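You operate a simulated robot arm through the tools that you are given. There is no shell and no other tool. Be economical: measure what you need, move in short steps, check, and stop when the job is done.

You run a simulated robot arm. Do the job below in one go: nothing can be reset, and whatever is moved stays where it is left.

JOB
Wind twenty-three and twenty-one until WIRE PULL shows all fives, then pin both.
Fine: keep its pointers off the red ends; leave the other two adjusters and all levers.

Only the result counts: the job must be done as asked and must still hold three seconds after the hand-in. Knocking over, shifting, dropping, spilling or breaking anything else fails it.

ROBOT AND FRAMES
A 7-joint arm with a two-finger parallel gripper, fixed in place. Base frame: the origin is at the foot of the arm, x ahead of it, y to its left, z up. Readings come in m, degrees, newtons and seconds.
With the tool pointing down near the work surface it reaches from about 0.1 to 0.86 m from the base axis. Its first joint turns from -115.0 to 115.0 degrees. Payload 3.91 kg.
Tool frame: the origin (TCP) lies between the finger pads and is the grasp point; the fingertips stand 0.03 m ahead of it; z points along the fingers, y is the line along which they close. Largest opening 0.11 m; finger width 0.02, thickness 0.01; the body of the gripper, 0.048 by 0.112 m, starts 0.055 m behind the TCP.
Orientation is told as [roll, pitch, yaw] about the base's x, y, z axes, in that order, counted from this pose: with the fingers straight down and closing along the base's y, the tool's x points along the base's -x, its y along +y and its z along -z.

CONTROLS
- The arm moves only by the tool servo_tool. Its argument "deltas" is text: rows parted by semicolons, each of 6 numbers parted by spaces: the shift along the tool's x, y, z in units of 40 mm (1.0 is 40 mm), then the turn, a rotation vector about the tool's x, y, z in units of 6 degrees (1.0 is 6 degrees). In form: tx ty tz ax ay az; .... A call has 1 to 10 rows; each row shifts and turns the commanded pose from where the row before left it, along the tool's axes as they then stand. "grip" is the opening, from 0 (shut) to 1 (fully open), set as the call begins (left out, the last holds). A call with a number of a shift or a turn outside -1 to 1 is refused whole. Rows are played at 5 a second. More than 0.05 m and 8.6 degrees between two rows, or a gripper value outside its range, and nothing of the call is played. A pose out of reach is approached as far as the arm can. The call stops where the force on the tool passes 80 N (or 10 N more than at its start, if that is more) or the arm is blocked; 0.2 s more then pass. The fingers move at their own pace (about 0.153 m/s each) and stop on an object; they squeeze with about 30 N. The grip force told is the motor's: it shows also when the fingers shut on nothing. Time passes only in rows, and 0.2 s behind the last, so rows that do not move let the fingers close. The reply holds the time, the measured pose of the TCP, the force on the tool along the base axes, the opening and the grip force, in the units named above and with some noise, with the torque about the TCP (base axes, N m) and any sound that the robot's microphone picked up.
- Cameras (640 x 400 px; columns grow to the right, rows downward): "scene" is fixed at [0.0502, 0.5, 1.5552]; the picture's right is [-0.35, -0.94, 0.00], its down [-0.59, 0.22, -0.78] and it looks along [0.73, -0.27, -0.63] (base axes); focal length 367 px, centre (320, 200). "wrist" rides on the gripper at [0.072, 0.017, -0.103] in the tool frame; the picture's right is [-0.23, 0.97, 0.00], its down [-0.76, -0.18, -0.62] and it looks along [-0.61, -0.14, 0.78] (tool axes); focal length 222 px, centre (320, 200). There is no depth. A picture from a camera that has moved, and an enlarged one, comes with that camera's place and axes in the base frame and with its lens.
- get_image(camera): a new picture of that camera. It takes no simulated time.
- move_column(by): slides the trunk up (or, below 0, down) by that many m; the arm rides with it, the base frame stays. It gives what a move gives, with no picture.
- close_up(camera, box): a new picture of the part [left, top, right, bottom] of that camera's present view, enlarged. It takes no simulated time.
- hand_in(): hands the job in; it is judged then, once.

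Work in short steps. Places have to be worked out from the pictures, the camera data and where the tool is seen: move nearer, look again, correct. Check each grasp and each placing, and mend what went wrong. You have 120 turns and 64 pictures in all, those below and enlarged ones among them. Open the gripper and draw the arm clear of the work before you hand the job in, unless the task says otherwise; then end with one line.

The tools are called after "Emit:" by a JSON object that holds its "api" and its "payload". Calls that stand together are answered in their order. servo_tool: Moves the arm, as the interface text tells. Its arguments: {"type":"object","properties":{"deltas":{"type":"string"},"grip":{"type":"number"}},"required":["deltas"]} The other tools are called the same way: move_column (by) slides the trunk up or down; get_image (camera) takes a picture; close_up (camera, box) takes an enlarged picture of a part of a camera's view; hand_in () hands the job in.

At the start:

```text
time: 0.0
position: [0.4373, 0.1978, 1.2907]
tool_rot: [0.1, 0.0, 0.1]
ft_force: [0.4, -0.6, -0.1]
moment: [-0.01, -0.02, -0.01]
width: 0.1101
finger_force: 0.1
trunk travel left (down, up): [-0.875, 0.115]
```

scene: 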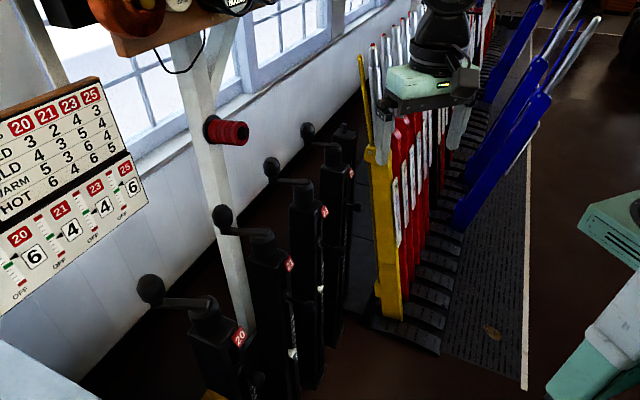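
wrist: 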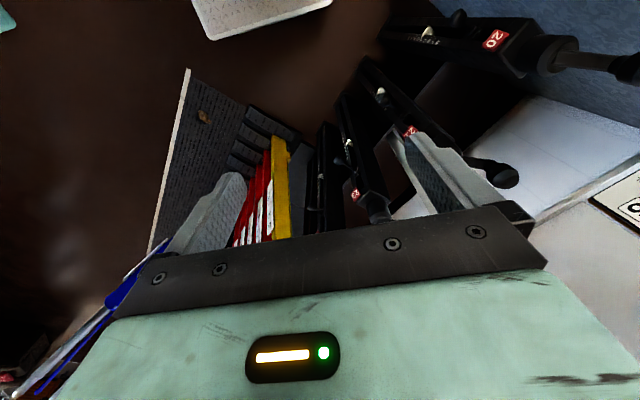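

The scene shows a board with four gauges (20, 21, 23, 25) and four crank stands. I'll enlarge the board and the stands to read them.

Emit:
{"api": "close_up", "payload": {"camera": "scene", "box": [0, 70, 160, 320]}}

Emit:
{"api": "close_up", "payload": {"camera": "scene", "box": [130, 100, 370, 400]}}

```text
1.60 times, centred on (80, 195) of scene
camera zoom: at [0.0502, 0.5, 1.5552], right [-0.35, -0.94, 0.0], down [-0.59, 0.22, -0.78], along [0.73, -0.27, -0.63], focal length 587 px, centre (704, 208)
```

zoom: 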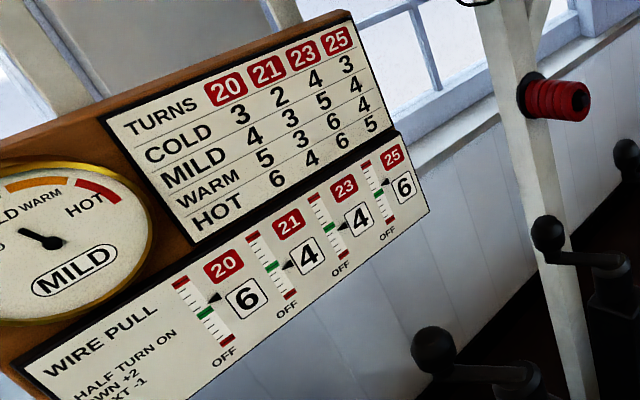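

```text
1.33 times, centred on (250, 250) of scene
camera zoom: at [0.0502, 0.5, 1.5552], right [-0.35, -0.94, 0.0], down [-0.59, 0.22, -0.78], along [0.73, -0.27, -0.63], focal length 489 px, centre (413, 133)
```

zoom: 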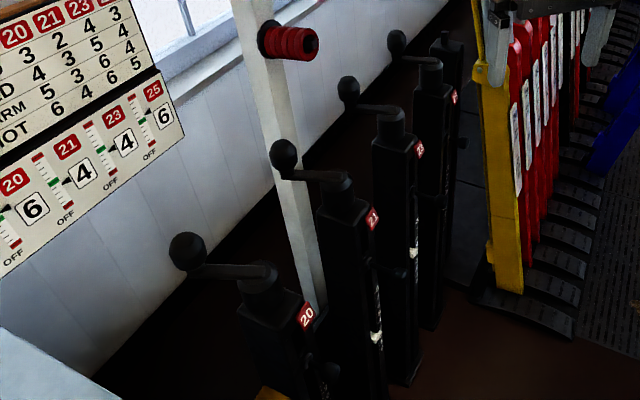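

Gauges read 6 4 4 6 and the board says a half turn on gives own +2, next −1, so I expect one half turn "on" at both 21 and 23 (to be verified). I'll turn the wrist toward the board to read the rest.

Emit:
{"api": "servo_tool", "payload": {"deltas": "0 0 0 0 0 -1;0 0 0 0 0 -1;0 0 0 0 0 -1;0 0 0 0 0 -1;0 0 0 0 0 -1;0 0 0 0 0 -1;0 0 0 0 0 -1;0 0 0 0 0 -1;0 0 0 0 0 -1;0 0 0 0 0 -1"}}

Emit:
{"api": "servo_tool", "payload": {"deltas": "0 0 0 0 -1 0;0 0 0 0 -1 0;0 0 0 0 -1 0;0 0 0 0 -1 0;0 0 0 0 -1 0;0 0 0 0 -1 0;0 0 0 0 -1 0"}}

Emit:
{"api": "get_image", "payload": {"camera": "wrist"}}

```text
time: 2.2
position: [0.4373, 0.1983, 1.2905]
tool_rot: [-0.1, 0.0, 60.2]
ft_force: [-0.2, 0.0, -0.8]
moment: [0.01, -0.01, -0.03]
width: 0.1102
finger_force: 0.0
trunk travel left (down, up): [-0.875, 0.115]
```

```text
time: 3.8
position: [0.4355, 0.2009, 1.2923]
tool_rot: [0.7, -38.8, 60.0]
ft_force: [-0.5, -0.3, -0.7]
moment: [0.0, -0.01, -0.03]
width: 0.11
finger_force: 0.1
out of reach, approached as far as the arm can: row 7
trunk travel left (down, up): [-0.875, 0.115]
```

```text
59 pictures are left
camera wrist: at [0.3621, 0.1031, 1.3272], right [-0.76, 0.63, 0.15], down [0.26, 0.09, 0.96], along [0.59, 0.77, -0.23], focal length 222 px, centre (320, 200)
```

wrist: 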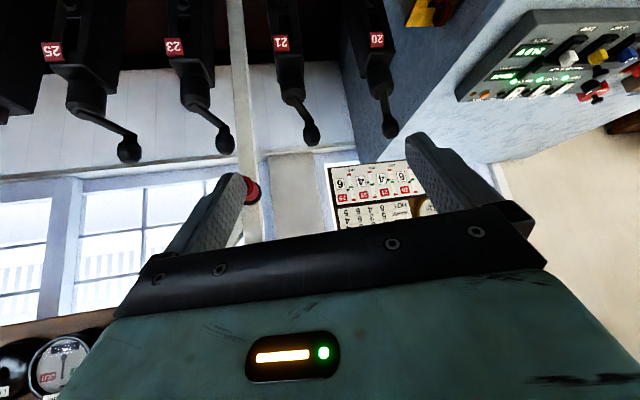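

The board is partly behind the right finger. I'll enlarge that, along with the stands.

Emit:
{"api": "close_up", "payload": {"camera": "wrist", "box": [320, 150, 480, 250]}}

Emit:
{"api": "close_up", "payload": {"camera": "wrist", "box": [40, 0, 420, 180]}}

```text
4.00 times, centred on (400, 200) of wrist
camera zoom: at [0.3621, 0.1031, 1.3272], right [-0.76, 0.63, 0.15], down [0.26, 0.09, 0.96], along [0.59, 0.77, -0.23], focal length 888 px, centre (0, 200)
```

zoom: 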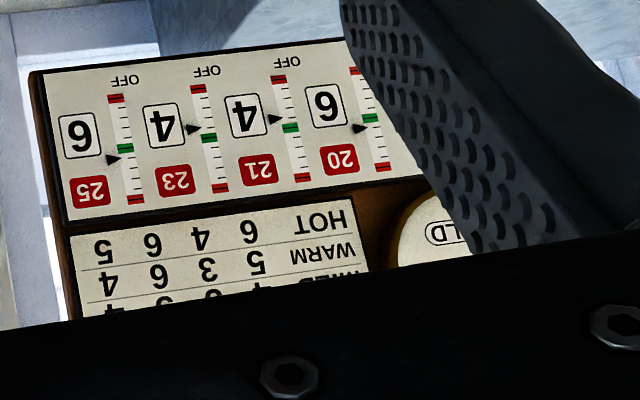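

```text
1.68 times, centred on (230, 90) of wrist
camera zoom: at [0.3621, 0.1031, 1.3272], right [-0.76, 0.63, 0.15], down [0.26, 0.09, 0.96], along [0.59, 0.77, -0.23], focal length 374 px, centre (472, 385)
```

zoom: 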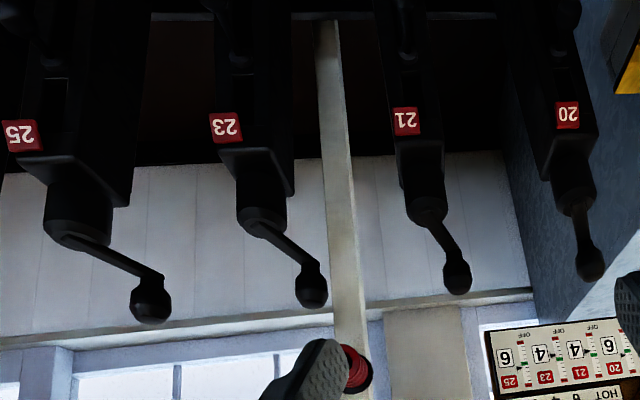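

I'll yaw another 18° and raise the trunk, so that the board sits between the fingers.

Emit:
{"api": "move_column", "payload": {"by": 0.11}}

Emit:
{"api": "servo_tool", "payload": {"deltas": "0 0 0 -0.63 0 -0.78;0 0 0 -0.63 0 -0.78;0 0 0 -0.63 0 -0.78;0 0 0 -0.63 0 -0.78"}}

Emit:
{"api": "close_up", "payload": {"camera": "wrist", "box": [220, 100, 420, 225]}}

```text
time: 5.2
position: [0.4353, 0.2006, 1.4011]
tool_rot: [1.0, -38.7, 60.0]
ft_force: [-0.1, -0.4, 0.1]
moment: [-0.02, -0.03, 0.01]
width: 0.1102
finger_force: 0.1
trunk travel left (down, up): [-0.985, 0.005]
```

```text
time: 6.2
position: [0.4356, 0.2012, 1.401]
tool_rot: [1.0, -39.0, 84.2]
ft_force: [0.1, -0.2, 1.4]
moment: [-0.04, 0.01, 0.0]
width: 0.1101
finger_force: 0.1
trunk travel left (down, up): [-0.985, 0.005]
```

```text
3.20 times, centred on (320, 162) of wrist
camera zoom: at [0.4085, 0.0813, 1.4368], right [-0.95, 0.26, 0.16], down [0.21, 0.18, 0.96], along [0.23, 0.95, -0.23], focal length 711 px, centre (320, 320)
```

zoom: 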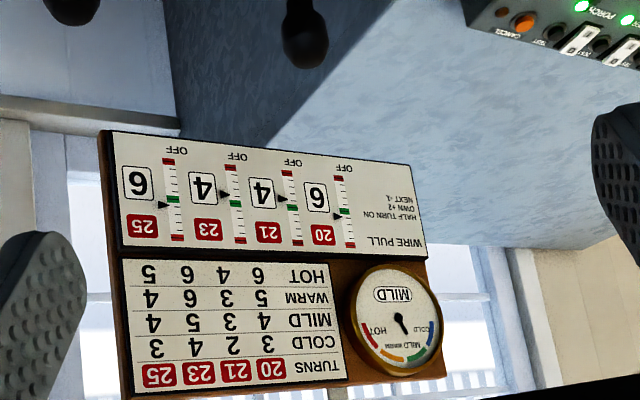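

The board reads: a half turn ON gives own +2, next −1. So one half turn ON at 21 and one at 23 solves it. Next I need to see the stands in detail for the pins and ON direction.

Emit:
{"api": "close_up", "payload": {"camera": "scene", "box": [240, 190, 370, 290]}}

Emit:
{"api": "close_up", "payload": {"camera": "scene", "box": [190, 300, 350, 400]}}

Emit:
{"api": "servo_tool", "payload": {"deltas": "0 0 0 0.63 0 0.78;0 0 0 0.63 0 0.78;0 0 0 0.63 0 0.78;0 0 0 0.63 0 0.78;0 0 0 0.63 0 0.78;0 0 0 0.63 0 0.78"}}

Emit:
{"api": "get_image", "payload": {"camera": "wrist"}}

```text
4.00 times, centred on (305, 240) of scene
camera zoom: at [0.0502, 0.5, 1.5552], right [-0.35, -0.94, 0.0], down [-0.59, 0.22, -0.78], along [0.73, -0.27, -0.63], focal length 1468 px, centre (380, 40)
```

zoom: 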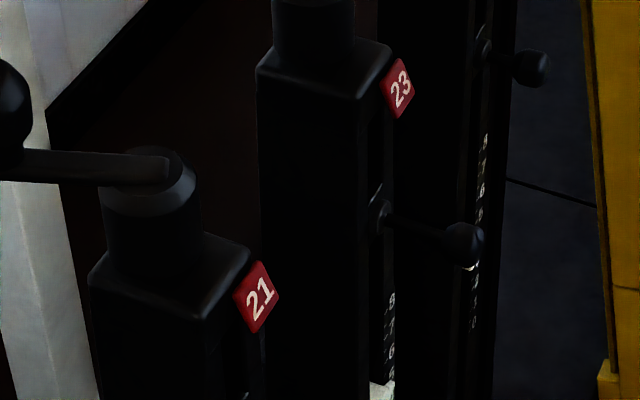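

```text
4.00 times, centred on (270, 350) of scene
camera zoom: at [0.0502, 0.5, 1.5552], right [-0.35, -0.94, 0.0], down [-0.59, 0.22, -0.78], along [0.73, -0.27, -0.63], focal length 1468 px, centre (520, -400)
```

zoom: 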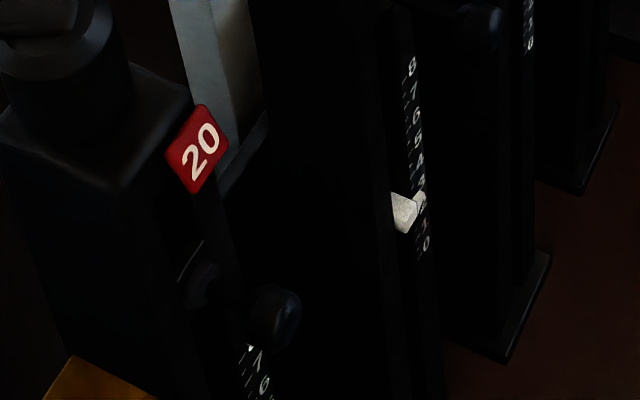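

```text
time: 7.6
position: [0.436, 0.2016, 1.4015]
tool_rot: [0.9, -38.6, 48.2]
ft_force: [0.7, -0.1, -0.2]
moment: [0.06, 0.12, 0.09]
width: 0.1099
finger_force: 0.1
trunk travel left (down, up): [-0.985, 0.005]
```

```text
53 pictures are left
camera wrist: at [0.3441, 0.1215, 1.4378], right [-0.61, 0.77, 0.15], down [0.28, 0.03, 0.96], along [0.74, 0.63, -0.23], focal length 222 px, centre (320, 200)
```

wrist: 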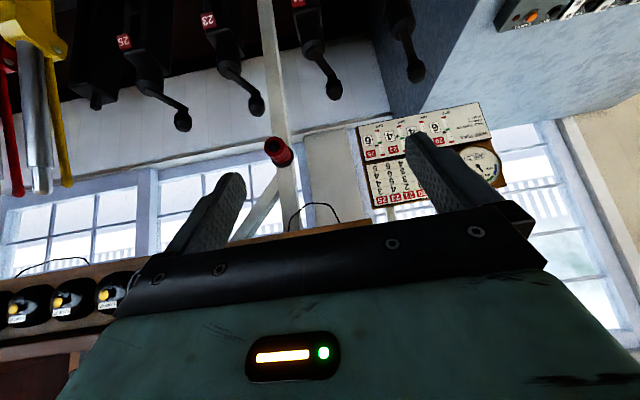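

The stands have front plunger knobs (pins) and a numeric scale with a white pointer. I'll lower the trunk for a front view of the stands.

Emit:
{"api": "move_column", "payload": {"by": -0.25}}

Emit:
{"api": "get_image", "payload": {"camera": "wrist"}}

Emit:
{"api": "get_image", "payload": {"camera": "scene"}}

```text
time: 10.2
position: [0.4367, 0.2025, 1.1518]
tool_rot: [0.9, -38.6, 48.1]
ft_force: [-0.4, 0.6, -0.3]
moment: [0.02, 0.01, -0.02]
width: 0.1101
finger_force: 0.1
trunk travel left (down, up): [-0.735, 0.255]
```

```text
52 pictures are left
camera wrist: at [0.3435, 0.1212, 1.188], right [-0.61, 0.78, 0.15], down [0.28, 0.03, 0.96], along [0.74, 0.63, -0.23], focal length 222 px, centre (320, 200)
```

wrist: 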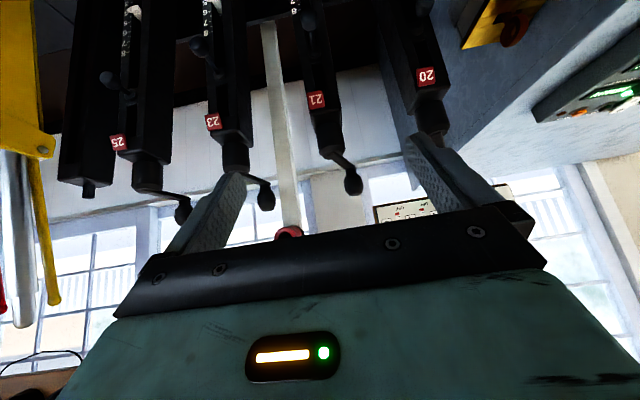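

```text
51 pictures are left
```

scene: 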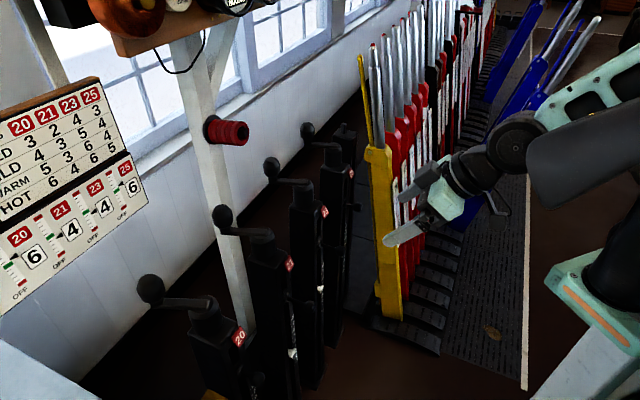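

I'll go down another 0.15 m and look at the upper half of the view.

Emit:
{"api": "move_column", "payload": {"by": -0.17}}

Emit:
{"api": "close_up", "payload": {"camera": "wrist", "box": [60, 0, 460, 220]}}

Emit:
{"api": "close_up", "payload": {"camera": "wrist", "box": [180, 0, 360, 160]}}

```text
time: 12.1
position: [0.4353, 0.202, 0.9817]
tool_rot: [0.9, -38.6, 48.1]
ft_force: [0.8, -0.3, -0.5]
moment: [0.0, -0.01, 0.01]
width: 0.1101
finger_force: 0.1
trunk travel left (down, up): [-0.565, 0.425]
```

```text
1.60 times, centred on (260, 110) of wrist
camera zoom: at [0.3435, 0.1212, 1.018], right [-0.61, 0.78, 0.15], down [0.28, 0.03, 0.96], along [0.74, 0.63, -0.23], focal length 355 px, centre (416, 344)
```

zoom: 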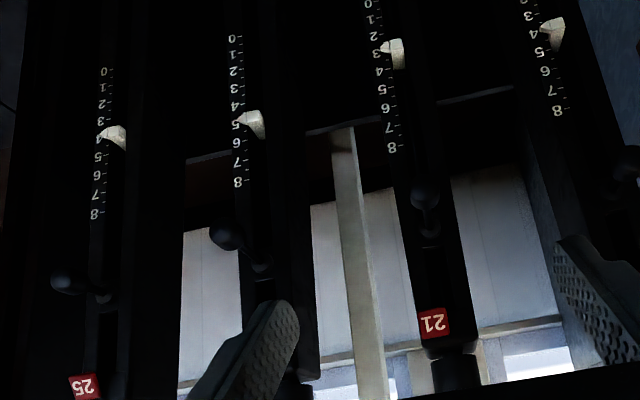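

```text
2.50 times, centred on (270, 80) of wrist
camera zoom: at [0.3435, 0.1212, 1.018], right [-0.61, 0.78, 0.15], down [0.28, 0.03, 0.96], along [0.74, 0.63, -0.23], focal length 555 px, centre (445, 500)
```

zoom: 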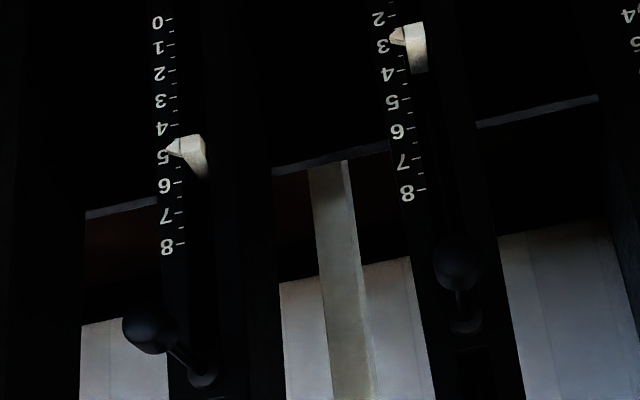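

The gauge pointers on the stands read 4, 3, 5, 4 (the MILD row), and the front pins stick out at about z 0.79. I place crank ball 21 at (.656,.492,1.046) and its axis near (.622,.410). I'll raise the arm, level the tool and hover behind ball 21 to refine.

Emit:
{"api": "move_column", "payload": {"by": 0.3}}

Emit:
{"api": "servo_tool", "payload": {"deltas": "0 0 0 0 1 0;0 0 0 0 1 0;0 0 0 0 1 0;0 0 0 0 1 0;0 0 0 0 1 0;0 0 0 0 1 0;0 0 0 0 0.43 0;0 0 0 0 0 -1;0 0 0 0 0 -1"}}

```text
time: 15.1
position: [0.4354, 0.2013, 1.2814]
tool_rot: [0.9, -38.6, 48.1]
ft_force: [0.2, -0.2, -0.1]
moment: [-0.01, 0.0, -0.02]
width: 0.1102
finger_force: 0.1
trunk travel left (down, up): [-0.865, 0.125]
```

```text
time: 17.1
position: [0.4368, 0.2012, 1.2813]
tool_rot: [0.7, -0.1, 60.7]
ft_force: [0.5, 0.4, -0.9]
moment: [0.0, 0.02, 0.0]
width: 0.1099
finger_force: 0.1
trunk travel left (down, up): [-0.865, 0.125]
```

Emit:
{"api": "servo_tool", "payload": {"deltas": "-1 -0.12 0 0 0 0;-1 -0.12 0 0 0 0;-1 -0.12 0 0 0 0;-1 -0.12 0 0 0 0;-1 -0.12 0 0 0 0;-1 -0.12 0 0 0 0;-1 -0.12 0 0 0 0;-1 -0.12 0 0 0 0;-1 -0.12 0 0 0 0"}}

Emit:
{"api": "get_image", "payload": {"camera": "wrist"}}

```text
time: 19.1
position: [0.4895, 0.2651, 1.3595]
tool_rot: [0.7, -0.2, 60.6]
ft_force: [-0.8, -0.9, 0.0]
moment: [-0.01, 0.02, 0.01]
width: 0.1102
finger_force: 0.2
out of reach, approached as far as the arm can: row 2, 3, 4, 5, 6, 7, 8, 9
trunk travel left (down, up): [-0.865, 0.125]
```

```text
48 pictures are left
camera wrist: at [0.4396, 0.2085, 1.4639], right [-0.74, 0.68, 0.01], down [0.53, 0.57, 0.62], along [0.41, 0.47, -0.78], focal length 222 px, centre (320, 200)
```

wrist: 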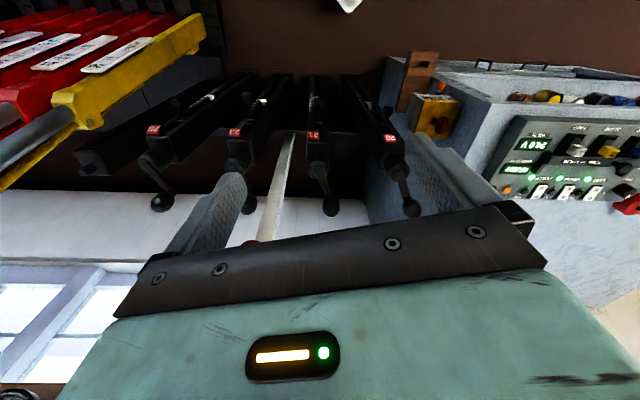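

The arm is overextended at this height. I'll raise the trunk fully, then bring the tool down and forward.

Emit:
{"api": "move_column", "payload": {"by": 0.12}}

Emit:
{"api": "servo_tool", "payload": {"deltas": "0 0 1 0 0 0;0 0 1 0 0 0;0 0 1 0 0 0;0 0 1 0 0 0;0 0 1 0 0 0;0 0 1 0 0 0"}}

```text
time: 20.6
position: [0.4884, 0.2647, 1.48]
tool_rot: [0.5, -0.2, 60.6]
ft_force: [0.8, 0.4, -0.3]
moment: [-0.02, -0.01, 0.0]
width: 0.1102
finger_force: 0.1
trunk travel left (down, up): [-0.985, 0.005]
```

```text
time: 22.0
position: [0.43, 0.1868, 1.3159]
tool_rot: [0.6, -0.4, 60.5]
ft_force: [0.0, -0.9, 0.1]
moment: [0.0, 0.03, 0.0]
width: 0.1096
finger_force: 0.1
out of reach, approached as far as the arm can: row 1, 2, 3, 4, 5, 6
trunk travel left (down, up): [-0.985, 0.005]
```

Checking whether the commanded pose lags the actual one, with null rows.

Emit:
{"api": "servo_tool", "payload": {"deltas": "0 0 0 0 0 0;0 0 0 0 0 0;0 0 0 0 0 0"}}

Emit:
{"api": "servo_tool", "payload": {"deltas": "0 0 1 0 0 0;0 0 1 0 0 0"}}

```text
time: 22.8
position: [0.4303, 0.1858, 1.3152]
tool_rot: [0.6, -0.2, 60.6]
ft_force: [0.9, -0.8, -0.3]
moment: [-0.03, -0.02, -0.01]
width: 0.1098
finger_force: 0.0
trunk travel left (down, up): [-0.985, 0.005]
```

```text
time: 23.4
position: [0.4079, 0.1569, 1.2856]
tool_rot: [0.6, -0.2, 60.7]
ft_force: [0.5, 0.4, 0.3]
moment: [-0.05, 0.0, -0.01]
width: 0.11
finger_force: 0.0
out of reach, approached as far as the arm can: row 1, 2
trunk travel left (down, up): [-0.985, 0.005]
```

Motion is being blocked by some joint limit; I'll look at the arm from the scene camera.

Emit:
{"api": "get_image", "payload": {"camera": "scene"}}

```text
47 pictures are left
```

scene: 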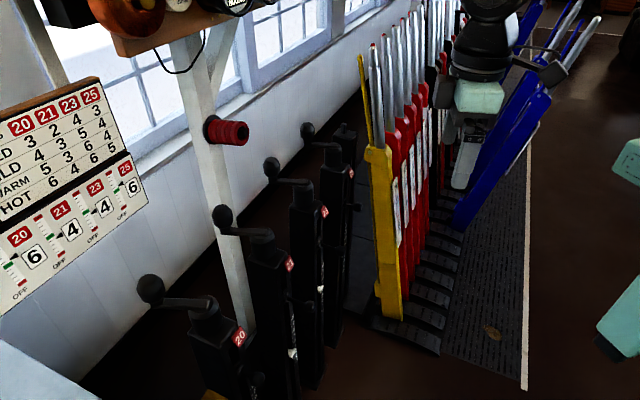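

I suspect the shoulder is too high and the arm is stretched downward, so I'll lower the trunk and compensate by raising the tool.

Emit:
{"api": "move_column", "payload": {"by": -0.2}}

Emit:
{"api": "servo_tool", "payload": {"deltas": "0 0 -1 0 0 0;0 0 -1 0 0 0;0 0 -1 0 0 0;0 0 -1 0 0 0;-1 0 0 0 0 0;-1 0 0 0 0 0"}}

```text
time: 25.6
position: [0.4083, 0.1573, 1.0862]
tool_rot: [0.7, -0.2, 60.6]
ft_force: [0.6, -1.2, -0.5]
moment: [0.03, -0.01, 0.02]
width: 0.11
finger_force: 0.1
trunk travel left (down, up): [-0.785, 0.205]
```

```text
time: 27.0
position: [0.4503, 0.2239, 1.2466]
tool_rot: [0.6, -0.1, 60.5]
ft_force: [-0.1, -0.3, 0.5]
moment: [-0.03, -0.02, 0.0]
width: 0.11
finger_force: 0.1
trunk travel left (down, up): [-0.785, 0.205]
```

That works. Continuing: lower the trunk more, raise the tool.

Emit:
{"api": "move_column", "payload": {"by": -0.22}}

Emit:
{"api": "servo_tool", "payload": {"deltas": "0 0 -1 0 0 0;0 0 -1 0 0 0;0 0 -1 0 0 0;0 0 -1 0 0 0;0 0 -1 0 0 0;-1 0 0 0 0 0;-1 0 0 0 0 0;-1 0 0 0 0 0"}}

Emit:
{"api": "get_image", "payload": {"camera": "wrist"}}

```text
time: 29.3
position: [0.4496, 0.2239, 1.026]
tool_rot: [0.6, -0.3, 60.6]
ft_force: [-0.2, 0.7, -0.1]
moment: [-0.01, 0.01, 0.03]
width: 0.1101
finger_force: 0.0
trunk travel left (down, up): [-0.565, 0.425]
```

```text
time: 31.1
position: [0.5102, 0.328, 1.2275]
tool_rot: [0.6, -0.2, 60.6]
ft_force: [-1.1, -0.8, 2.0]
moment: [0.05, -0.04, -0.02]
width: 0.1098
finger_force: 0.0
trunk travel left (down, up): [-0.565, 0.425]
```

```text
46 pictures are left
camera wrist: at [0.4607, 0.2711, 1.3311], right [-0.74, 0.68, 0.01], down [0.53, 0.57, 0.62], along [0.42, 0.47, -0.78], focal length 222 px, centre (320, 200)
```

wrist: 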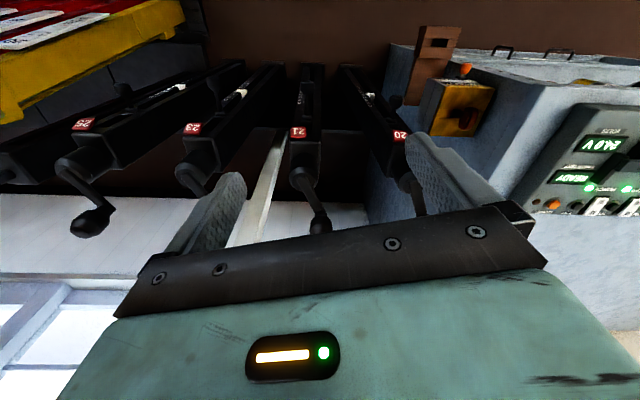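

Moving to hover above ball 21.

Emit:
{"api": "servo_tool", "payload": {"deltas": "-0.9 -0.19 0 0 0 0;-0.9 -0.19 0 0 0 0;-0.9 -0.19 0 0 0 0;-0.9 -0.19 0 0 0 0;-0.9 -0.19 0 0 0 0;-0.9 -0.19 0 0 0 0"}}

Emit:
{"api": "get_image", "payload": {"camera": "wrist"}}

```text
time: 32.5
position: [0.549, 0.352, 1.2185]
tool_rot: [0.7, -0.1, 60.7]
ft_force: [0.1, 0.3, 0.1]
moment: [-0.02, 0.01, -0.01]
width: 0.11
finger_force: 0.1
out of reach, approached as far as the arm can: row 2, 3, 4, 5, 6
trunk travel left (down, up): [-0.565, 0.425]
```

```text
45 pictures are left
camera wrist: at [0.4989, 0.2951, 1.3211], right [-0.74, 0.68, 0.01], down [0.53, 0.57, 0.62], along [0.41, 0.47, -0.78], focal length 222 px, centre (320, 200)
```

wrist: 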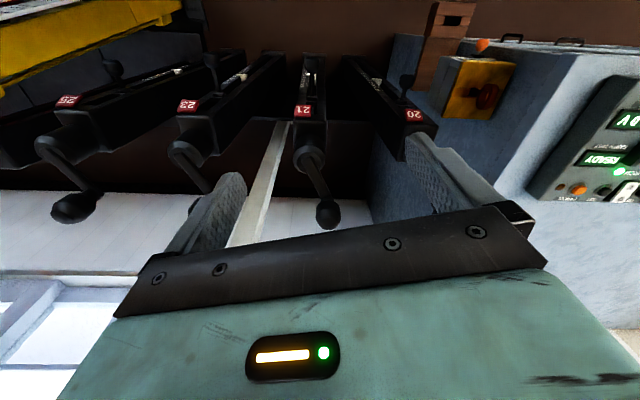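

Reach grows the higher the tool is relative to the trunk, so I'll alternate raising the tool and lowering the trunk.

Emit:
{"api": "servo_tool", "payload": {"deltas": "0 0 -1 0 0 0;0 0 -1 0 0 0;0 0 -1 0 0 0;0 0 -1 0 0 0;0 0 -1 0 0 0;0 0 -1 0 0 0"}}

Emit:
{"api": "move_column", "payload": {"by": -0.22}}

Emit:
{"api": "servo_tool", "payload": {"deltas": "-0.9 -0.3 0 0 0 0;-0.9 -0.3 0 0 0 0;-0.9 -0.3 0 0 0 0;-0.9 -0.3 0 0 0 0"}}

```text
time: 33.9
position: [0.5186, 0.293, 1.2787]
tool_rot: [0.6, -0.3, 60.6]
ft_force: [-0.6, -0.3, 0.1]
moment: [0.04, 0.03, -0.03]
width: 0.11
finger_force: 0.0
out of reach, approached as far as the arm can: row 1, 2, 3, 4, 5, 6
trunk travel left (down, up): [-0.565, 0.425]
```

```text
time: 36.2
position: [0.5178, 0.292, 1.0595]
tool_rot: [0.6, -0.4, 60.6]
ft_force: [0.0, -0.5, -0.1]
moment: [0.0, 0.02, 0.0]
width: 0.1098
finger_force: 0.0
trunk travel left (down, up): [-0.345, 0.645]
```

```text
time: 37.2
position: [0.5598, 0.312, 1.0272]
tool_rot: [0.6, -0.6, 60.5]
ft_force: [-0.2, 0.1, 0.0]
moment: [0.02, 0.0, -0.01]
width: 0.1101
finger_force: 0.1
out of reach, approached as far as the arm can: row 1, 2, 3, 4
trunk travel left (down, up): [-0.345, 0.645]
```

Two boundaries meet here, so a joint limit (perhaps from the wrist yaw) is limiting me. Looking at the arm configuration.

Emit:
{"api": "get_image", "payload": {"camera": "scene"}}

```text
44 pictures are left
```

scene: 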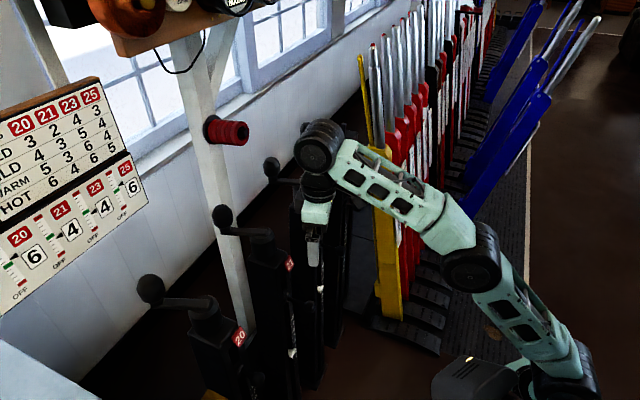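

The shoulder is actually low; best reach is with the trunk high and the tool low. The earlier block there was probably yaw-related, so I'll back off, raise the trunk, and test at yaw 30.

Emit:
{"api": "servo_tool", "payload": {"deltas": "1 0 0 0 0 0;1 0 0 0 0 0;1 0 0 0 0 0;0 0 0 0 0 1;0 0 0 0 0 1;0 0 0 0 0 1;0 0 0 0 0 1;0 0 0 0 0 1"}}

Emit:
{"api": "move_column", "payload": {"by": 0.5}}

Emit:
{"api": "servo_tool", "payload": {"deltas": "0 0 1 0 0 0;0 0 1 0 0 0;0 0 1 0 0 0;0 0 1 0 0 0;0 0 1 0 0 0;-1 0 0 0 0 0;-1 0 0 0 0 0;-1 0 0 0 0 0"}}

```text
time: 39.0
position: [0.5019, 0.2084, 1.0264]
tool_rot: [0.7, 0.0, 30.5]
ft_force: [-0.3, 0.3, -0.3]
moment: [-0.01, -0.06, 0.0]
width: 0.1098
finger_force: 0.1
trunk travel left (down, up): [-0.345, 0.645]
```

```text
refused: 0.5 is not a number from -0.4 to 0.4
```

```text
time: 40.9
position: [0.6049, 0.2716, 0.8277]
tool_rot: [0.7, -0.1, 30.6]
ft_force: [-0.8, -0.5, 0.2]
moment: [-0.01, -0.01, -0.03]
width: 0.1099
finger_force: 0.1
trunk travel left (down, up): [-0.345, 0.645]
```

The trunk move was refused, and the tool went down and forward between stands 21 and 23, though with no contact force. I'm retracing that path exactly.

Emit:
{"api": "servo_tool", "payload": {"deltas": "1 0 0 0 0 0;1 0 0 0 0 0;1 0 0 0 0 0;1 0 0 0 0 0;0 0 -1 0 0 0;0 0 -1 0 0 0;0 0 -1 0 0 0;0 0 -1 0 0 0"}}

```text
time: 42.6
position: [0.4673, 0.1891, 0.9855]
tool_rot: [0.7, -0.1, 30.6]
ft_force: [-0.9, -0.1, -0.6]
moment: [0.0, -0.02, 0.01]
width: 0.1098
finger_force: 0.1
trunk travel left (down, up): [-0.345, 0.645]
```

Emit:
{"api": "move_column", "payload": {"by": 0.4}}

Emit:
{"api": "close_up", "payload": {"camera": "scene", "box": [180, 180, 370, 400]}}

```text
time: 46.5
position: [0.4678, 0.188, 1.3861]
tool_rot: [0.7, 0.0, 30.6]
ft_force: [-0.3, -0.3, 0.0]
moment: [0.01, 0.01, -0.02]
width: 0.11
finger_force: 0.0
trunk travel left (down, up): [-0.745, 0.245]
```

```text
1.82 times, centred on (275, 290) of scene
camera zoom: at [0.0502, 0.5, 1.5552], right [-0.35, -0.94, 0.0], down [-0.59, 0.22, -0.78], along [0.73, -0.27, -0.63], focal length 667 px, centre (402, 36)
```

zoom: 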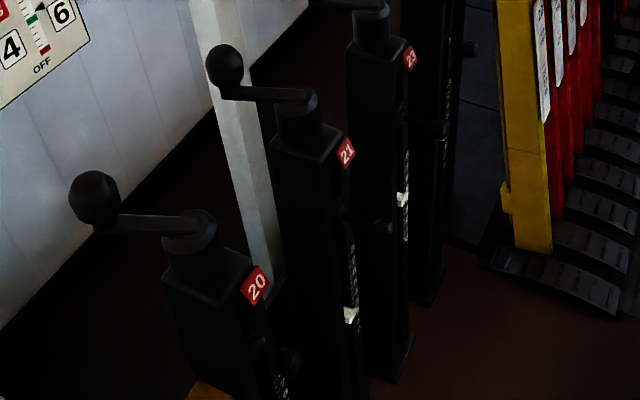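

Nothing was disturbed. With yaw 30, I move down and forward to hover over ball 21.

Emit:
{"api": "servo_tool", "payload": {"deltas": "0 0 1 0 0 0;0 0 1 0 0 0;0 0 1 0 0 0;0 0 0.75 0 0 0"}}

Emit:
{"api": "servo_tool", "payload": {"deltas": "-0.98 0.52 0 0 0 0;-0.98 0.52 0 0 0 0;-0.98 0.52 0 0 0 0;-0.98 0.52 0 0 0 0;-0.98 0.52 0 0 0 0;-0.98 0.52 0 0 0 0;-0.98 0.52 0 0 0 0;-0.98 0.52 0 0 0 0"}}

Emit:
{"api": "get_image", "payload": {"camera": "wrist"}}

```text
time: 47.5
position: [0.466, 0.1923, 1.2356]
tool_rot: [0.7, -0.1, 30.7]
ft_force: [0.4, -0.4, -0.4]
moment: [0.02, -0.02, -0.03]
width: 0.1099
finger_force: 0.1
trunk travel left (down, up): [-0.745, 0.245]
```

```text
time: 49.3
position: [0.6137, 0.4331, 1.2202]
tool_rot: [0.7, -0.1, 30.7]
ft_force: [0.2, 0.0, 0.2]
moment: [-0.04, 0.03, 0.03]
width: 0.1098
finger_force: 0.0
out of reach, approached as far as the arm can: row 7, 8
trunk travel left (down, up): [-0.745, 0.245]
```

```text
42 pictures are left
camera wrist: at [0.544, 0.4085, 1.3229], right [-0.3, 0.95, 0.01], down [0.75, 0.23, 0.62], along [0.59, 0.2, -0.78], focal length 222 px, centre (320, 200)
```

wrist: 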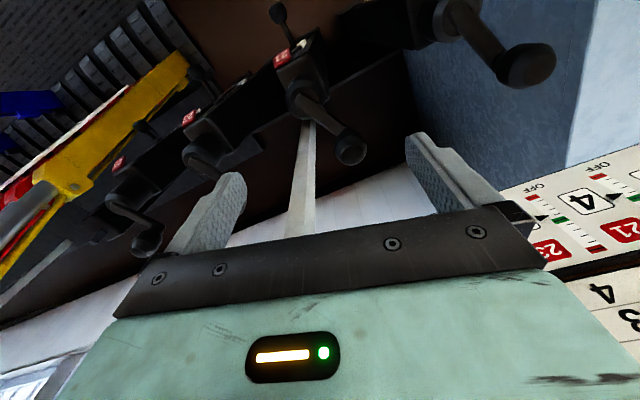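

This matches a stretch limit centred near (0, trunk‑rel. 1.09, R≈0.853). Ball 21 is confirmed at (.657,.492), with the hub at (.626,.410). I'll raise the trunk for reach, then descend over the ball.

Emit:
{"api": "move_column", "payload": {"by": 0.14}}

Emit:
{"api": "servo_tool", "payload": {"deltas": "0 0 1 0 0 0;0 0 1 0 0 0;0 0 1 0 0 0;0 0 1 0 0 0;0 0 1 0 0 0;-0.84 0.36 0 0 0 0;-0.84 0.36 0 0 0 0;0 0 0 0 0 0"}}

Emit:
{"api": "get_image", "payload": {"camera": "wrist"}}

```text
time: 51.0
position: [0.6149, 0.4313, 1.3583]
tool_rot: [0.6, 0.1, 30.6]
ft_force: [0.0, 0.2, -0.4]
moment: [0.01, 0.01, -0.03]
width: 0.11
finger_force: 0.2
trunk travel left (down, up): [-0.885, 0.105]
```

```text
time: 52.8
position: [0.6401, 0.4679, 1.1648]
tool_rot: [0.7, 0.0, 30.6]
ft_force: [0.2, -0.7, 0.1]
moment: [-0.02, 0.0, 0.01]
width: 0.1099
finger_force: 0.0
out of reach, approached as far as the arm can: row 1, 2, 3, 4, 5, 6, 7
trunk travel left (down, up): [-0.885, 0.105]
```

```text
41 pictures are left
camera wrist: at [0.5692, 0.4447, 1.2682], right [-0.3, 0.95, 0.01], down [0.75, 0.23, 0.62], along [0.59, 0.2, -0.78], focal length 222 px, centre (320, 200)
```

wrist: 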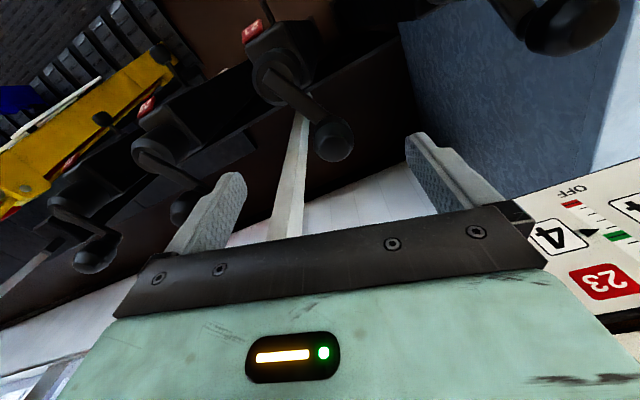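

A vertical tool falls a few cm short, so I'll tilt it forward about 24° and yaw to about 48° for extra reach and better alignment.

Emit:
{"api": "servo_tool", "payload": {"deltas": "0 0 0 0 -1 0;0 0 0 0 -1 0;0 0 0 0 -1 0;0 0 0 0 -1 0;0 0 0 -0.407 0 -0.914;0 0 0 -0.407 0 -0.914;0 0 0 -0.407 0 -0.914"}}

Emit:
{"api": "get_image", "payload": {"camera": "wrist"}}

```text
time: 54.4
position: [0.6847, 0.5362, 1.1706]
tool_rot: [0.7, -24.3, 48.4]
ft_force: [-0.1, -0.3, -0.1]
moment: [0.01, 0.01, 0.0]
width: 0.11
finger_force: 0.1
out of reach, approached as far as the arm can: row 1, 2, 3, 4, 5, 7
trunk travel left (down, up): [-0.885, 0.105]
```

```text
40 pictures are left
camera wrist: at [0.6011, 0.4644, 1.2355], right [-0.59, 0.8, 0.1], down [0.43, 0.21, 0.88], along [0.68, 0.57, -0.47], focal length 222 px, centre (320, 200)
```

wrist: 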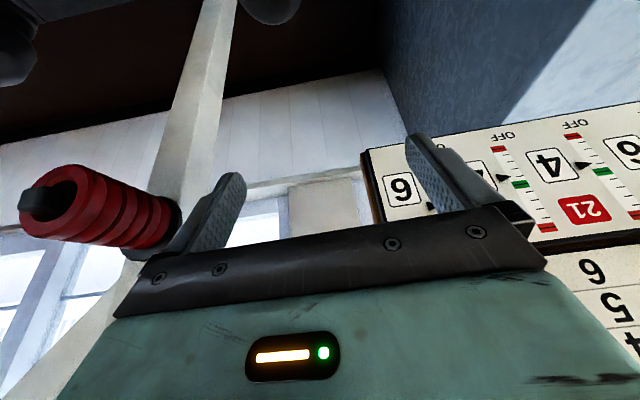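

Reach is fine with the tilt; the TCP is now past the ball. I'll back up to a point 0.12 m behind ball 21 along the tool axis.

Emit:
{"api": "servo_tool", "payload": {"deltas": "0.81 -0.07 -0.25 0 0 0;0.81 -0.07 -0.25 0 0 0;0.81 -0.07 -0.25 0 0 0"}}

Emit:
{"api": "get_image", "payload": {"camera": "wrist"}}

```text
time: 55.1
position: [0.6832, 0.5378, 1.169]
tool_rot: [0.8, -24.2, 48.3]
ft_force: [0.1, -0.5, -0.7]
moment: [0.0, 0.01, 0.0]
width: 0.1101
finger_force: 0.1
out of reach, approached as far as the arm can: row 1, 2, 3
trunk travel left (down, up): [-0.885, 0.105]
```

```text
39 pictures are left
camera wrist: at [0.6, 0.4653, 1.2333], right [-0.59, 0.8, 0.1], down [0.43, 0.21, 0.88], along [0.68, 0.57, -0.47], focal length 222 px, centre (320, 200)
```

wrist: 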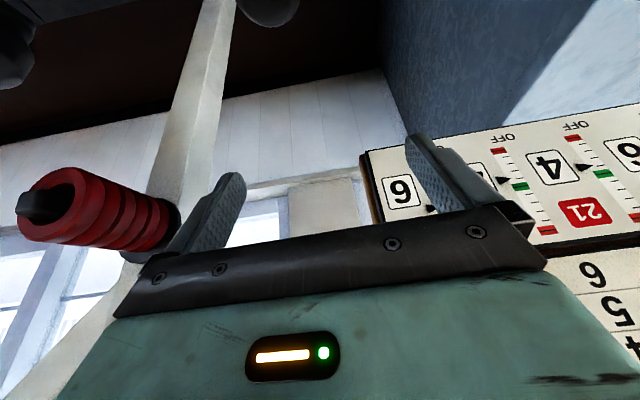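

Moving back is also blocked, so it's a joint limit rather than stretch. Checking the arm's configuration.

Emit:
{"api": "get_image", "payload": {"camera": "scene"}}

```text
38 pictures are left
```

scene: 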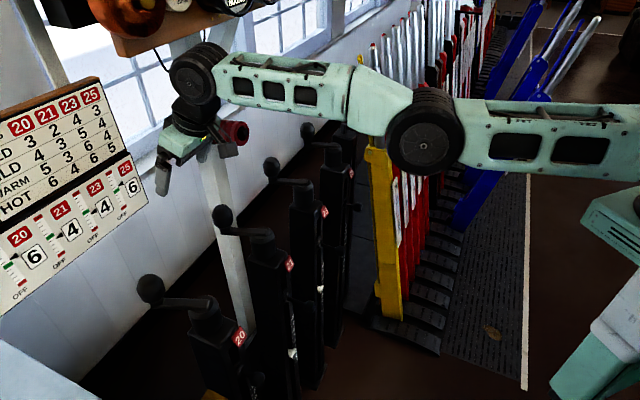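

The arm is stretched straight (singular). I'll unpitch and pull straight back to re-bend the elbow.

Emit:
{"api": "servo_tool", "payload": {"deltas": "0 0 0 0 1 0;0 0 0 0 1 0;0 0 0 0 1 0;0 0 0 0 1 0;1 0 -0.2 0 0 0;1 0 -0.2 0 0 0"}}

```text
time: 56.5
position: [0.6379, 0.4634, 1.1859]
tool_rot: [0.7, -0.1, 48.6]
ft_force: [0.1, 0.9, -0.1]
moment: [0.02, 0.0, 0.0]
width: 0.11
finger_force: 0.1
out of reach, approached as far as the arm can: row 1, 2, 3, 4, 5, 6
trunk travel left (down, up): [-0.885, 0.105]
```

Emit:
{"api": "servo_tool", "payload": {"deltas": "1 0 -0.3 0 0 0;1 0 -0.3 0 0 0;1 0 -0.3 0 0 0"}}

```text
time: 57.4
position: [0.6272, 0.4653, 1.2236]
tool_rot: [0.7, -0.1, 48.7]
ft_force: [-0.2, 0.4, -0.4]
moment: [-0.04, 0.02, 0.03]
width: 0.1099
finger_force: 0.0
out of reach, approached as far as the arm can: row 1, 2, 3
trunk travel left (down, up): [-0.885, 0.105]
```

Blocked again; the common factor is large yaw. I return yaw to 30 and retry pulling back.

Emit:
{"api": "servo_tool", "payload": {"deltas": "0 0 0 0 0 1;0 0 0 0 0 1;0 0 0 0 0 1;0 0 0 0 0 1;1 0 -0.3 0 0 0;1 0 -0.3 0 0 0;1 0 -0.3 0 0 0"}}

```text
time: 59.0
position: [0.5642, 0.4916, 1.2801]
tool_rot: [0.6, 0.0, 24.5]
ft_force: [0.2, -0.1, -0.5]
moment: [-0.01, 0.0, 0.01]
width: 0.11
finger_force: 0.1
out of reach, approached as far as the arm can: row 5, 6, 7
trunk travel left (down, up): [-0.885, 0.105]
```

Still sliding along the stretched boundary. Trying sustained, purely radial inward rows to break the singularity.

Emit:
{"api": "servo_tool", "payload": {"deltas": "0.96 -0.29 0 0 0 0;0.96 -0.29 0 0 0 0;0.96 -0.29 0 0 0 0;0.96 -0.29 0 0 0 0;0.96 -0.29 0 0 0 0;0.96 -0.29 0 0 0 0"}}

Emit:
{"api": "get_image", "payload": {"camera": "scene"}}

```text
time: 60.4
position: [0.4837, 0.513, 1.3305]
tool_rot: [0.7, 0.1, 24.6]
ft_force: [-0.1, -0.6, -0.9]
moment: [0.05, 0.02, -0.01]
width: 0.1102
finger_force: 0.0
out of reach, approached as far as the arm can: row 1, 2, 3, 4, 5, 6
trunk travel left (down, up): [-0.885, 0.105]
```

```text
37 pictures are left
```

scene: 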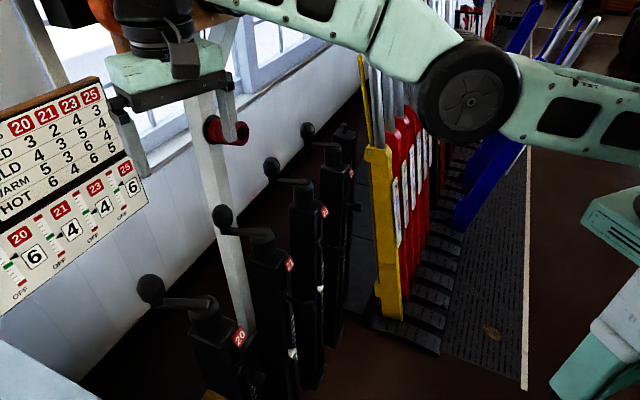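

The elbow is sagging below the line (the wrong branch, at its limit). I'll stretch out, then move up to flip the elbow upward.

Emit:
{"api": "servo_tool", "payload": {"deltas": "-0.95 0.3 0 0 0 0;-0.95 0.3 0 0 0 0;-0.95 0.3 0 0 0 0;-0.95 0.3 0 0 0 0;0 0 -1 0 0 0;0 0 -1 0 0 0;0 0 -1 0 0 0;0 0 -1 0 0 0"}}

Emit:
{"api": "servo_tool", "payload": {"deltas": "0.95 -0.3 0 0 0 0;0.95 -0.3 0 0 0 0"}}

```text
time: 62.1
position: [0.5226, 0.4468, 1.4392]
tool_rot: [0.7, 0.1, 24.5]
ft_force: [0.7, 0.3, 1.2]
moment: [0.05, -0.02, -0.02]
width: 0.1096
finger_force: 0.0
out of reach, approached as far as the arm can: row 1, 2, 3, 4, 5, 6, 7, 8
trunk travel left (down, up): [-0.885, 0.105]
```

```text
time: 62.8
position: [0.4903, 0.4477, 1.465]
tool_rot: [0.8, 0.1, 24.7]
ft_force: [-0.2, 0.5, 0.3]
moment: [0.0, -0.04, 0.0]
width: 0.1101
finger_force: 0.1
out of reach, approached as far as the arm can: row 1, 2
trunk travel left (down, up): [-0.885, 0.105]
```

Geometry shows the elbow has swung sideways. I'll head back toward the start-like pose (lower y, yaw 0) to let the arm unwind.

Emit:
{"api": "servo_tool", "payload": {"deltas": "0 -1 0 0 0 0;0 -1 0 0 0 0;0 -1 0 0 0 0;0 -1 0 0 0 0;0 -1 0 0 0 0;0 -1 0 0 0 0;0 0 0 0 0 1;0 0 0 0 0 1;0 0 0 0 0 1;0 0 0 0 0 1"}}

Emit:
{"api": "servo_tool", "payload": {"deltas": "1 0 0 0 0 0;1 0 0 0 0 0;1 0 0 0 0 0"}}

```text
time: 65.0
position: [0.5932, 0.2301, 1.4596]
tool_rot: [0.7, 0.4, 0.5]
ft_force: [0.2, 0.0, 0.8]
moment: [-0.01, 0.02, 0.0]
width: 0.1098
finger_force: 0.1
trunk travel left (down, up): [-0.885, 0.105]
```

```text
time: 65.8
position: [0.4736, 0.2296, 1.4612]
tool_rot: [0.6, 0.4, 0.6]
ft_force: [-0.4, -0.1, -0.1]
moment: [0.02, 0.05, -0.01]
width: 0.1098
finger_force: 0.0
trunk travel left (down, up): [-0.885, 0.105]
```

Free motion again. I'll drop to z≈1.2 at yaw 0 and then approach ball 21 keeping yaw low.

Emit:
{"api": "servo_tool", "payload": {"deltas": "0 0 1 0 0 0;0 0 1 0 0 0;0 0 1 0 0 0;0 0 1 0 0 0;0 0 1 0 0 0;0 0 1 0 0 0"}}

Emit:
{"api": "servo_tool", "payload": {"deltas": "-0.6 0.95 0 0 0 0;-0.6 0.95 0 0 0 0;-0.6 0.95 0 0 0 0;-0.6 0.95 0 0 0 0;-0.6 0.95 0 0 0 0"}}

Emit:
{"api": "get_image", "payload": {"camera": "scene"}}

```text
time: 67.2
position: [0.4707, 0.2308, 1.2202]
tool_rot: [0.6, 0.3, 0.6]
ft_force: [-0.3, -0.5, 0.4]
moment: [-0.01, -0.03, -0.01]
width: 0.1099
finger_force: 0.1
trunk travel left (down, up): [-0.885, 0.105]
```

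```text
time: 68.3
position: [0.5886, 0.4217, 1.2222]
tool_rot: [0.6, 0.4, 0.5]
ft_force: [-0.7, -0.5, 0.6]
moment: [0.04, 0.0, 0.02]
width: 0.11
finger_force: 0.0
trunk travel left (down, up): [-0.885, 0.105]
```

```text
36 pictures are left
```

scene: 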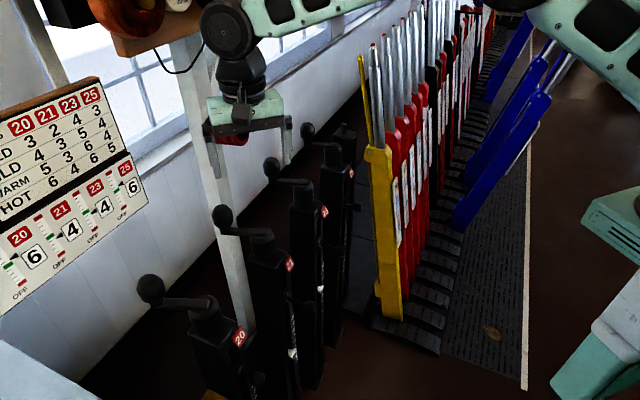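

The elbow is up now. I continue to hover over the ball.

Emit:
{"api": "servo_tool", "payload": {"deltas": "-0.57 0.58 0 0 0 0;-0.57 0.58 0 0 0 0;-0.57 0.58 0 0 0 0"}}

Emit:
{"api": "get_image", "payload": {"camera": "wrist"}}

```text
time: 69.2
position: [0.63, 0.4634, 1.2205]
tool_rot: [0.6, 0.5, 0.8]
ft_force: [0.3, -0.3, 0.3]
moment: [-0.01, -0.04, 0.0]
width: 0.1103
finger_force: 0.2
out of reach, approached as far as the arm can: row 2, 3
trunk travel left (down, up): [-0.885, 0.105]
```

```text
35 pictures are left
camera wrist: at [0.5584, 0.4783, 1.3259], right [0.22, 0.98, 0.01], down [0.77, -0.18, 0.62], along [0.6, -0.13, -0.79], focal length 222 px, centre (320, 200)
```

wrist: 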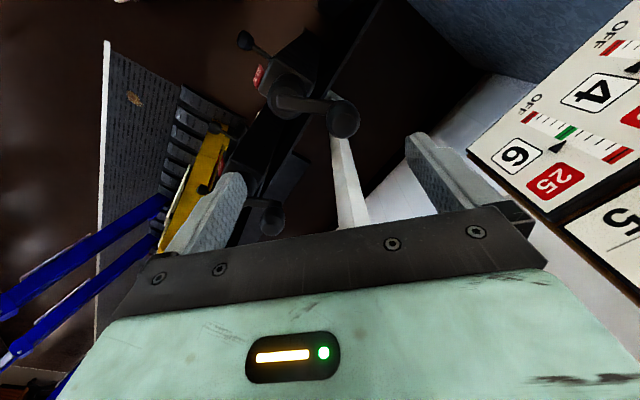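

Stretch limit at r≈0.79 with a vertical tool. I back off 0.1 m, then yaw to 30° and tilt 24° forward while the elbow is bent.

Emit:
{"api": "servo_tool", "payload": {"deltas": "0.6 -0.58 0 0 0 0;0.6 -0.58 0 0 0 0;0.6 -0.58 0 0 0 0;0 0 0 0 0 -1;0 0 0 0 0 -1;0 0 0 0 0 -1;0 0 0 0 0 -1;0 0 0 0 0 -1"}}

Emit:
{"api": "servo_tool", "payload": {"deltas": "0 0 0 0 -1 0;0 0 0 0 -1 0;0 0 0 0 -1 0;0 0 0 0 -1 0"}}

```text
time: 71.0
position: [0.5603, 0.3938, 1.2219]
tool_rot: [0.8, 0.0, 30.7]
ft_force: [-0.3, -0.6, 0.2]
moment: [0.0, 0.0, -0.01]
width: 0.1102
finger_force: 0.2
trunk travel left (down, up): [-0.885, 0.105]
```

```text
time: 72.0
position: [0.5599, 0.3926, 1.2204]
tool_rot: [0.8, -24.1, 30.4]
ft_force: [0.1, 0.5, -0.7]
moment: [-0.02, 0.03, 0.02]
width: 0.1102
finger_force: 0.0
trunk travel left (down, up): [-0.885, 0.105]
```

Good. Now to a point 0.12 m back from ball 21 along the tool axis.

Emit:
{"api": "servo_tool", "payload": {"deltas": "-0.44 0.3 0.75 0 0 0;-0.44 0.3 0.75 0 0 0;-0.44 0.3 0.75 0 0 0"}}

Emit:
{"api": "get_image", "payload": {"camera": "wrist"}}

```text
time: 72.8
position: [0.6139, 0.4674, 1.1611]
tool_rot: [0.7, -24.0, 30.3]
ft_force: [0.0, 0.6, 0.1]
moment: [0.0, -0.01, 0.01]
width: 0.11
finger_force: 0.0
trunk travel left (down, up): [-0.885, 0.105]
```

```text
34 pictures are left
camera wrist: at [0.5127, 0.4258, 1.2266], right [-0.32, 0.94, 0.11], down [0.48, 0.06, 0.88], along [0.82, 0.33, -0.47], focal length 222 px, centre (320, 200)
```

wrist: 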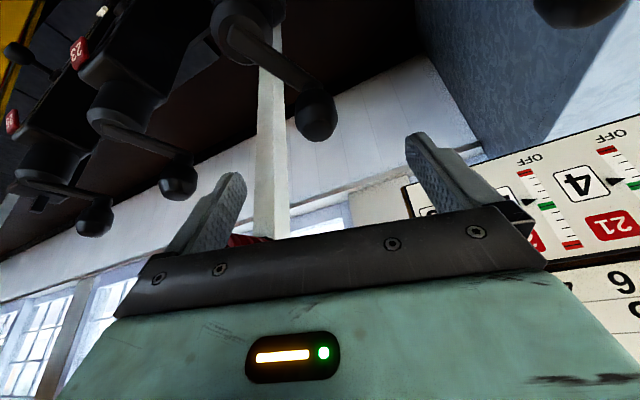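

Ball confirmed at (.658,.492,1.046), in line. I advance 0.115 m along the tool axis and look.

Emit:
{"api": "servo_tool", "payload": {"deltas": "0 0.02 0.96 0 0 0;0 0.02 0.96 0 0 0;0 0.02 0.96 0 0 0"}}

Emit:
{"api": "get_image", "payload": {"camera": "wrist"}}

```text
time: 73.5
position: [0.6528, 0.4945, 1.0558]
tool_rot: [0.8, -24.1, 30.3]
ft_force: [0.7, -0.3, 0.6]
moment: [0.02, 0.01, 0.03]
width: 0.1099
finger_force: 0.0
trunk travel left (down, up): [-0.885, 0.105]
```

```text
33 pictures are left
camera wrist: at [0.5517, 0.4536, 1.1222], right [-0.32, 0.94, 0.11], down [0.48, 0.06, 0.88], along [0.82, 0.33, -0.47], focal length 222 px, centre (320, 200)
```

wrist: 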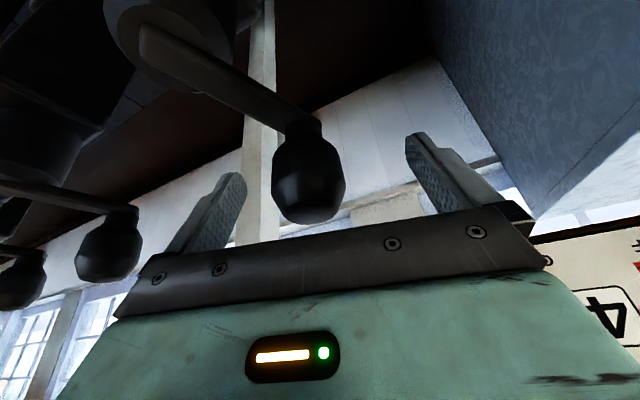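

The ball is between the fingers, about 7 mm off centre. I centre and close the gripper.

Emit:
{"api": "servo_tool", "payload": {"deltas": "0 -0.16 0 0 0 0"}}

Emit:
{"api": "servo_tool", "payload": {"deltas": "0 0 0 0 0 0;0 0 0 0 0 0;0 0 0 0 0 0", "grip": 0}}

```text
time: 74.0
position: [0.6562, 0.4887, 1.0553]
tool_rot: [0.8, -24.0, 30.3]
ft_force: [0.7, 0.1, -0.5]
moment: [-0.01, -0.01, -0.02]
width: 0.1101
finger_force: 0.0
trunk travel left (down, up): [-0.885, 0.105]
```

```text
time: 74.8
position: [0.6566, 0.4907, 1.0564]
tool_rot: [0.8, -24.0, 30.4]
ft_force: [0.2, 1.9, -1.3]
moment: [-0.62, -0.71, 0.01]
width: 0.0399
finger_force: 44.8
trunk travel left (down, up): [-0.885, 0.105]
```

Gripped (width 0.040). I make a small clockwise test turn of about 24° and read the gauges.

Emit:
{"api": "servo_tool", "payload": {"deltas": "-0.22 -0.37 0.098 0 0 0;-0.15 -0.427 0.067 0 0 0;0 0 0 0 0 0"}}

Emit:
{"api": "close_up", "payload": {"camera": "scene", "box": [0, 130, 250, 310]}}

```text
time: 75.5
position: [0.6866, 0.4702, 1.0561]
tool_rot: [0.7, -24.1, 30.3]
ft_force: [-0.5, -1.2, 8.1]
moment: [-1.35, 0.45, 0.02]
width: 0.0402
finger_force: 45.1
trunk travel left (down, up): [-0.885, 0.105]
```

```text
2.22 times, centred on (125, 220) of scene
camera zoom: at [0.0502, 0.5, 1.5552], right [-0.35, -0.94, 0.0], down [-0.59, 0.22, -0.78], along [0.73, -0.27, -0.63], focal length 816 px, centre (753, 156)
```

zoom: 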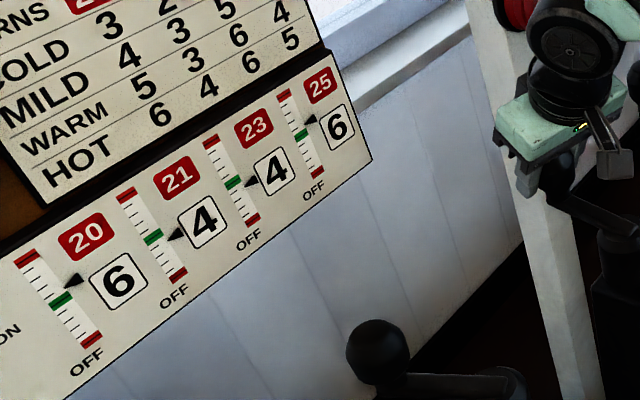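

The crank turns easily. I zoom in to see which way pointer 21 has moved.

Emit:
{"api": "close_up", "payload": {"camera": "scene", "box": [40, 170, 150, 240]}}

```text
5.71 times, centred on (95, 205) of scene
camera zoom: at [0.0502, 0.5, 1.5552], right [-0.35, -0.94, 0.0], down [-0.59, 0.22, -0.78], along [0.73, -0.27, -0.63], focal length 2097 px, centre (1606, 171)
```

zoom: 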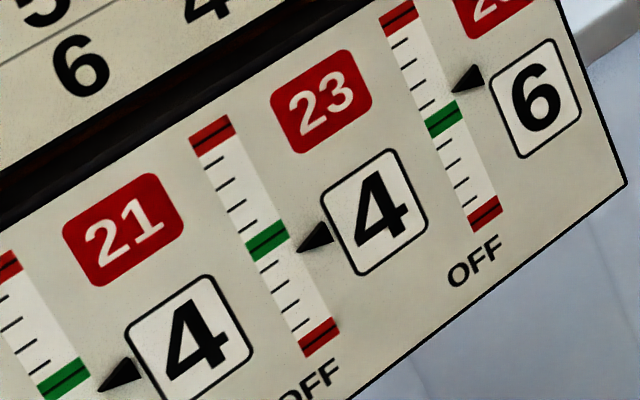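

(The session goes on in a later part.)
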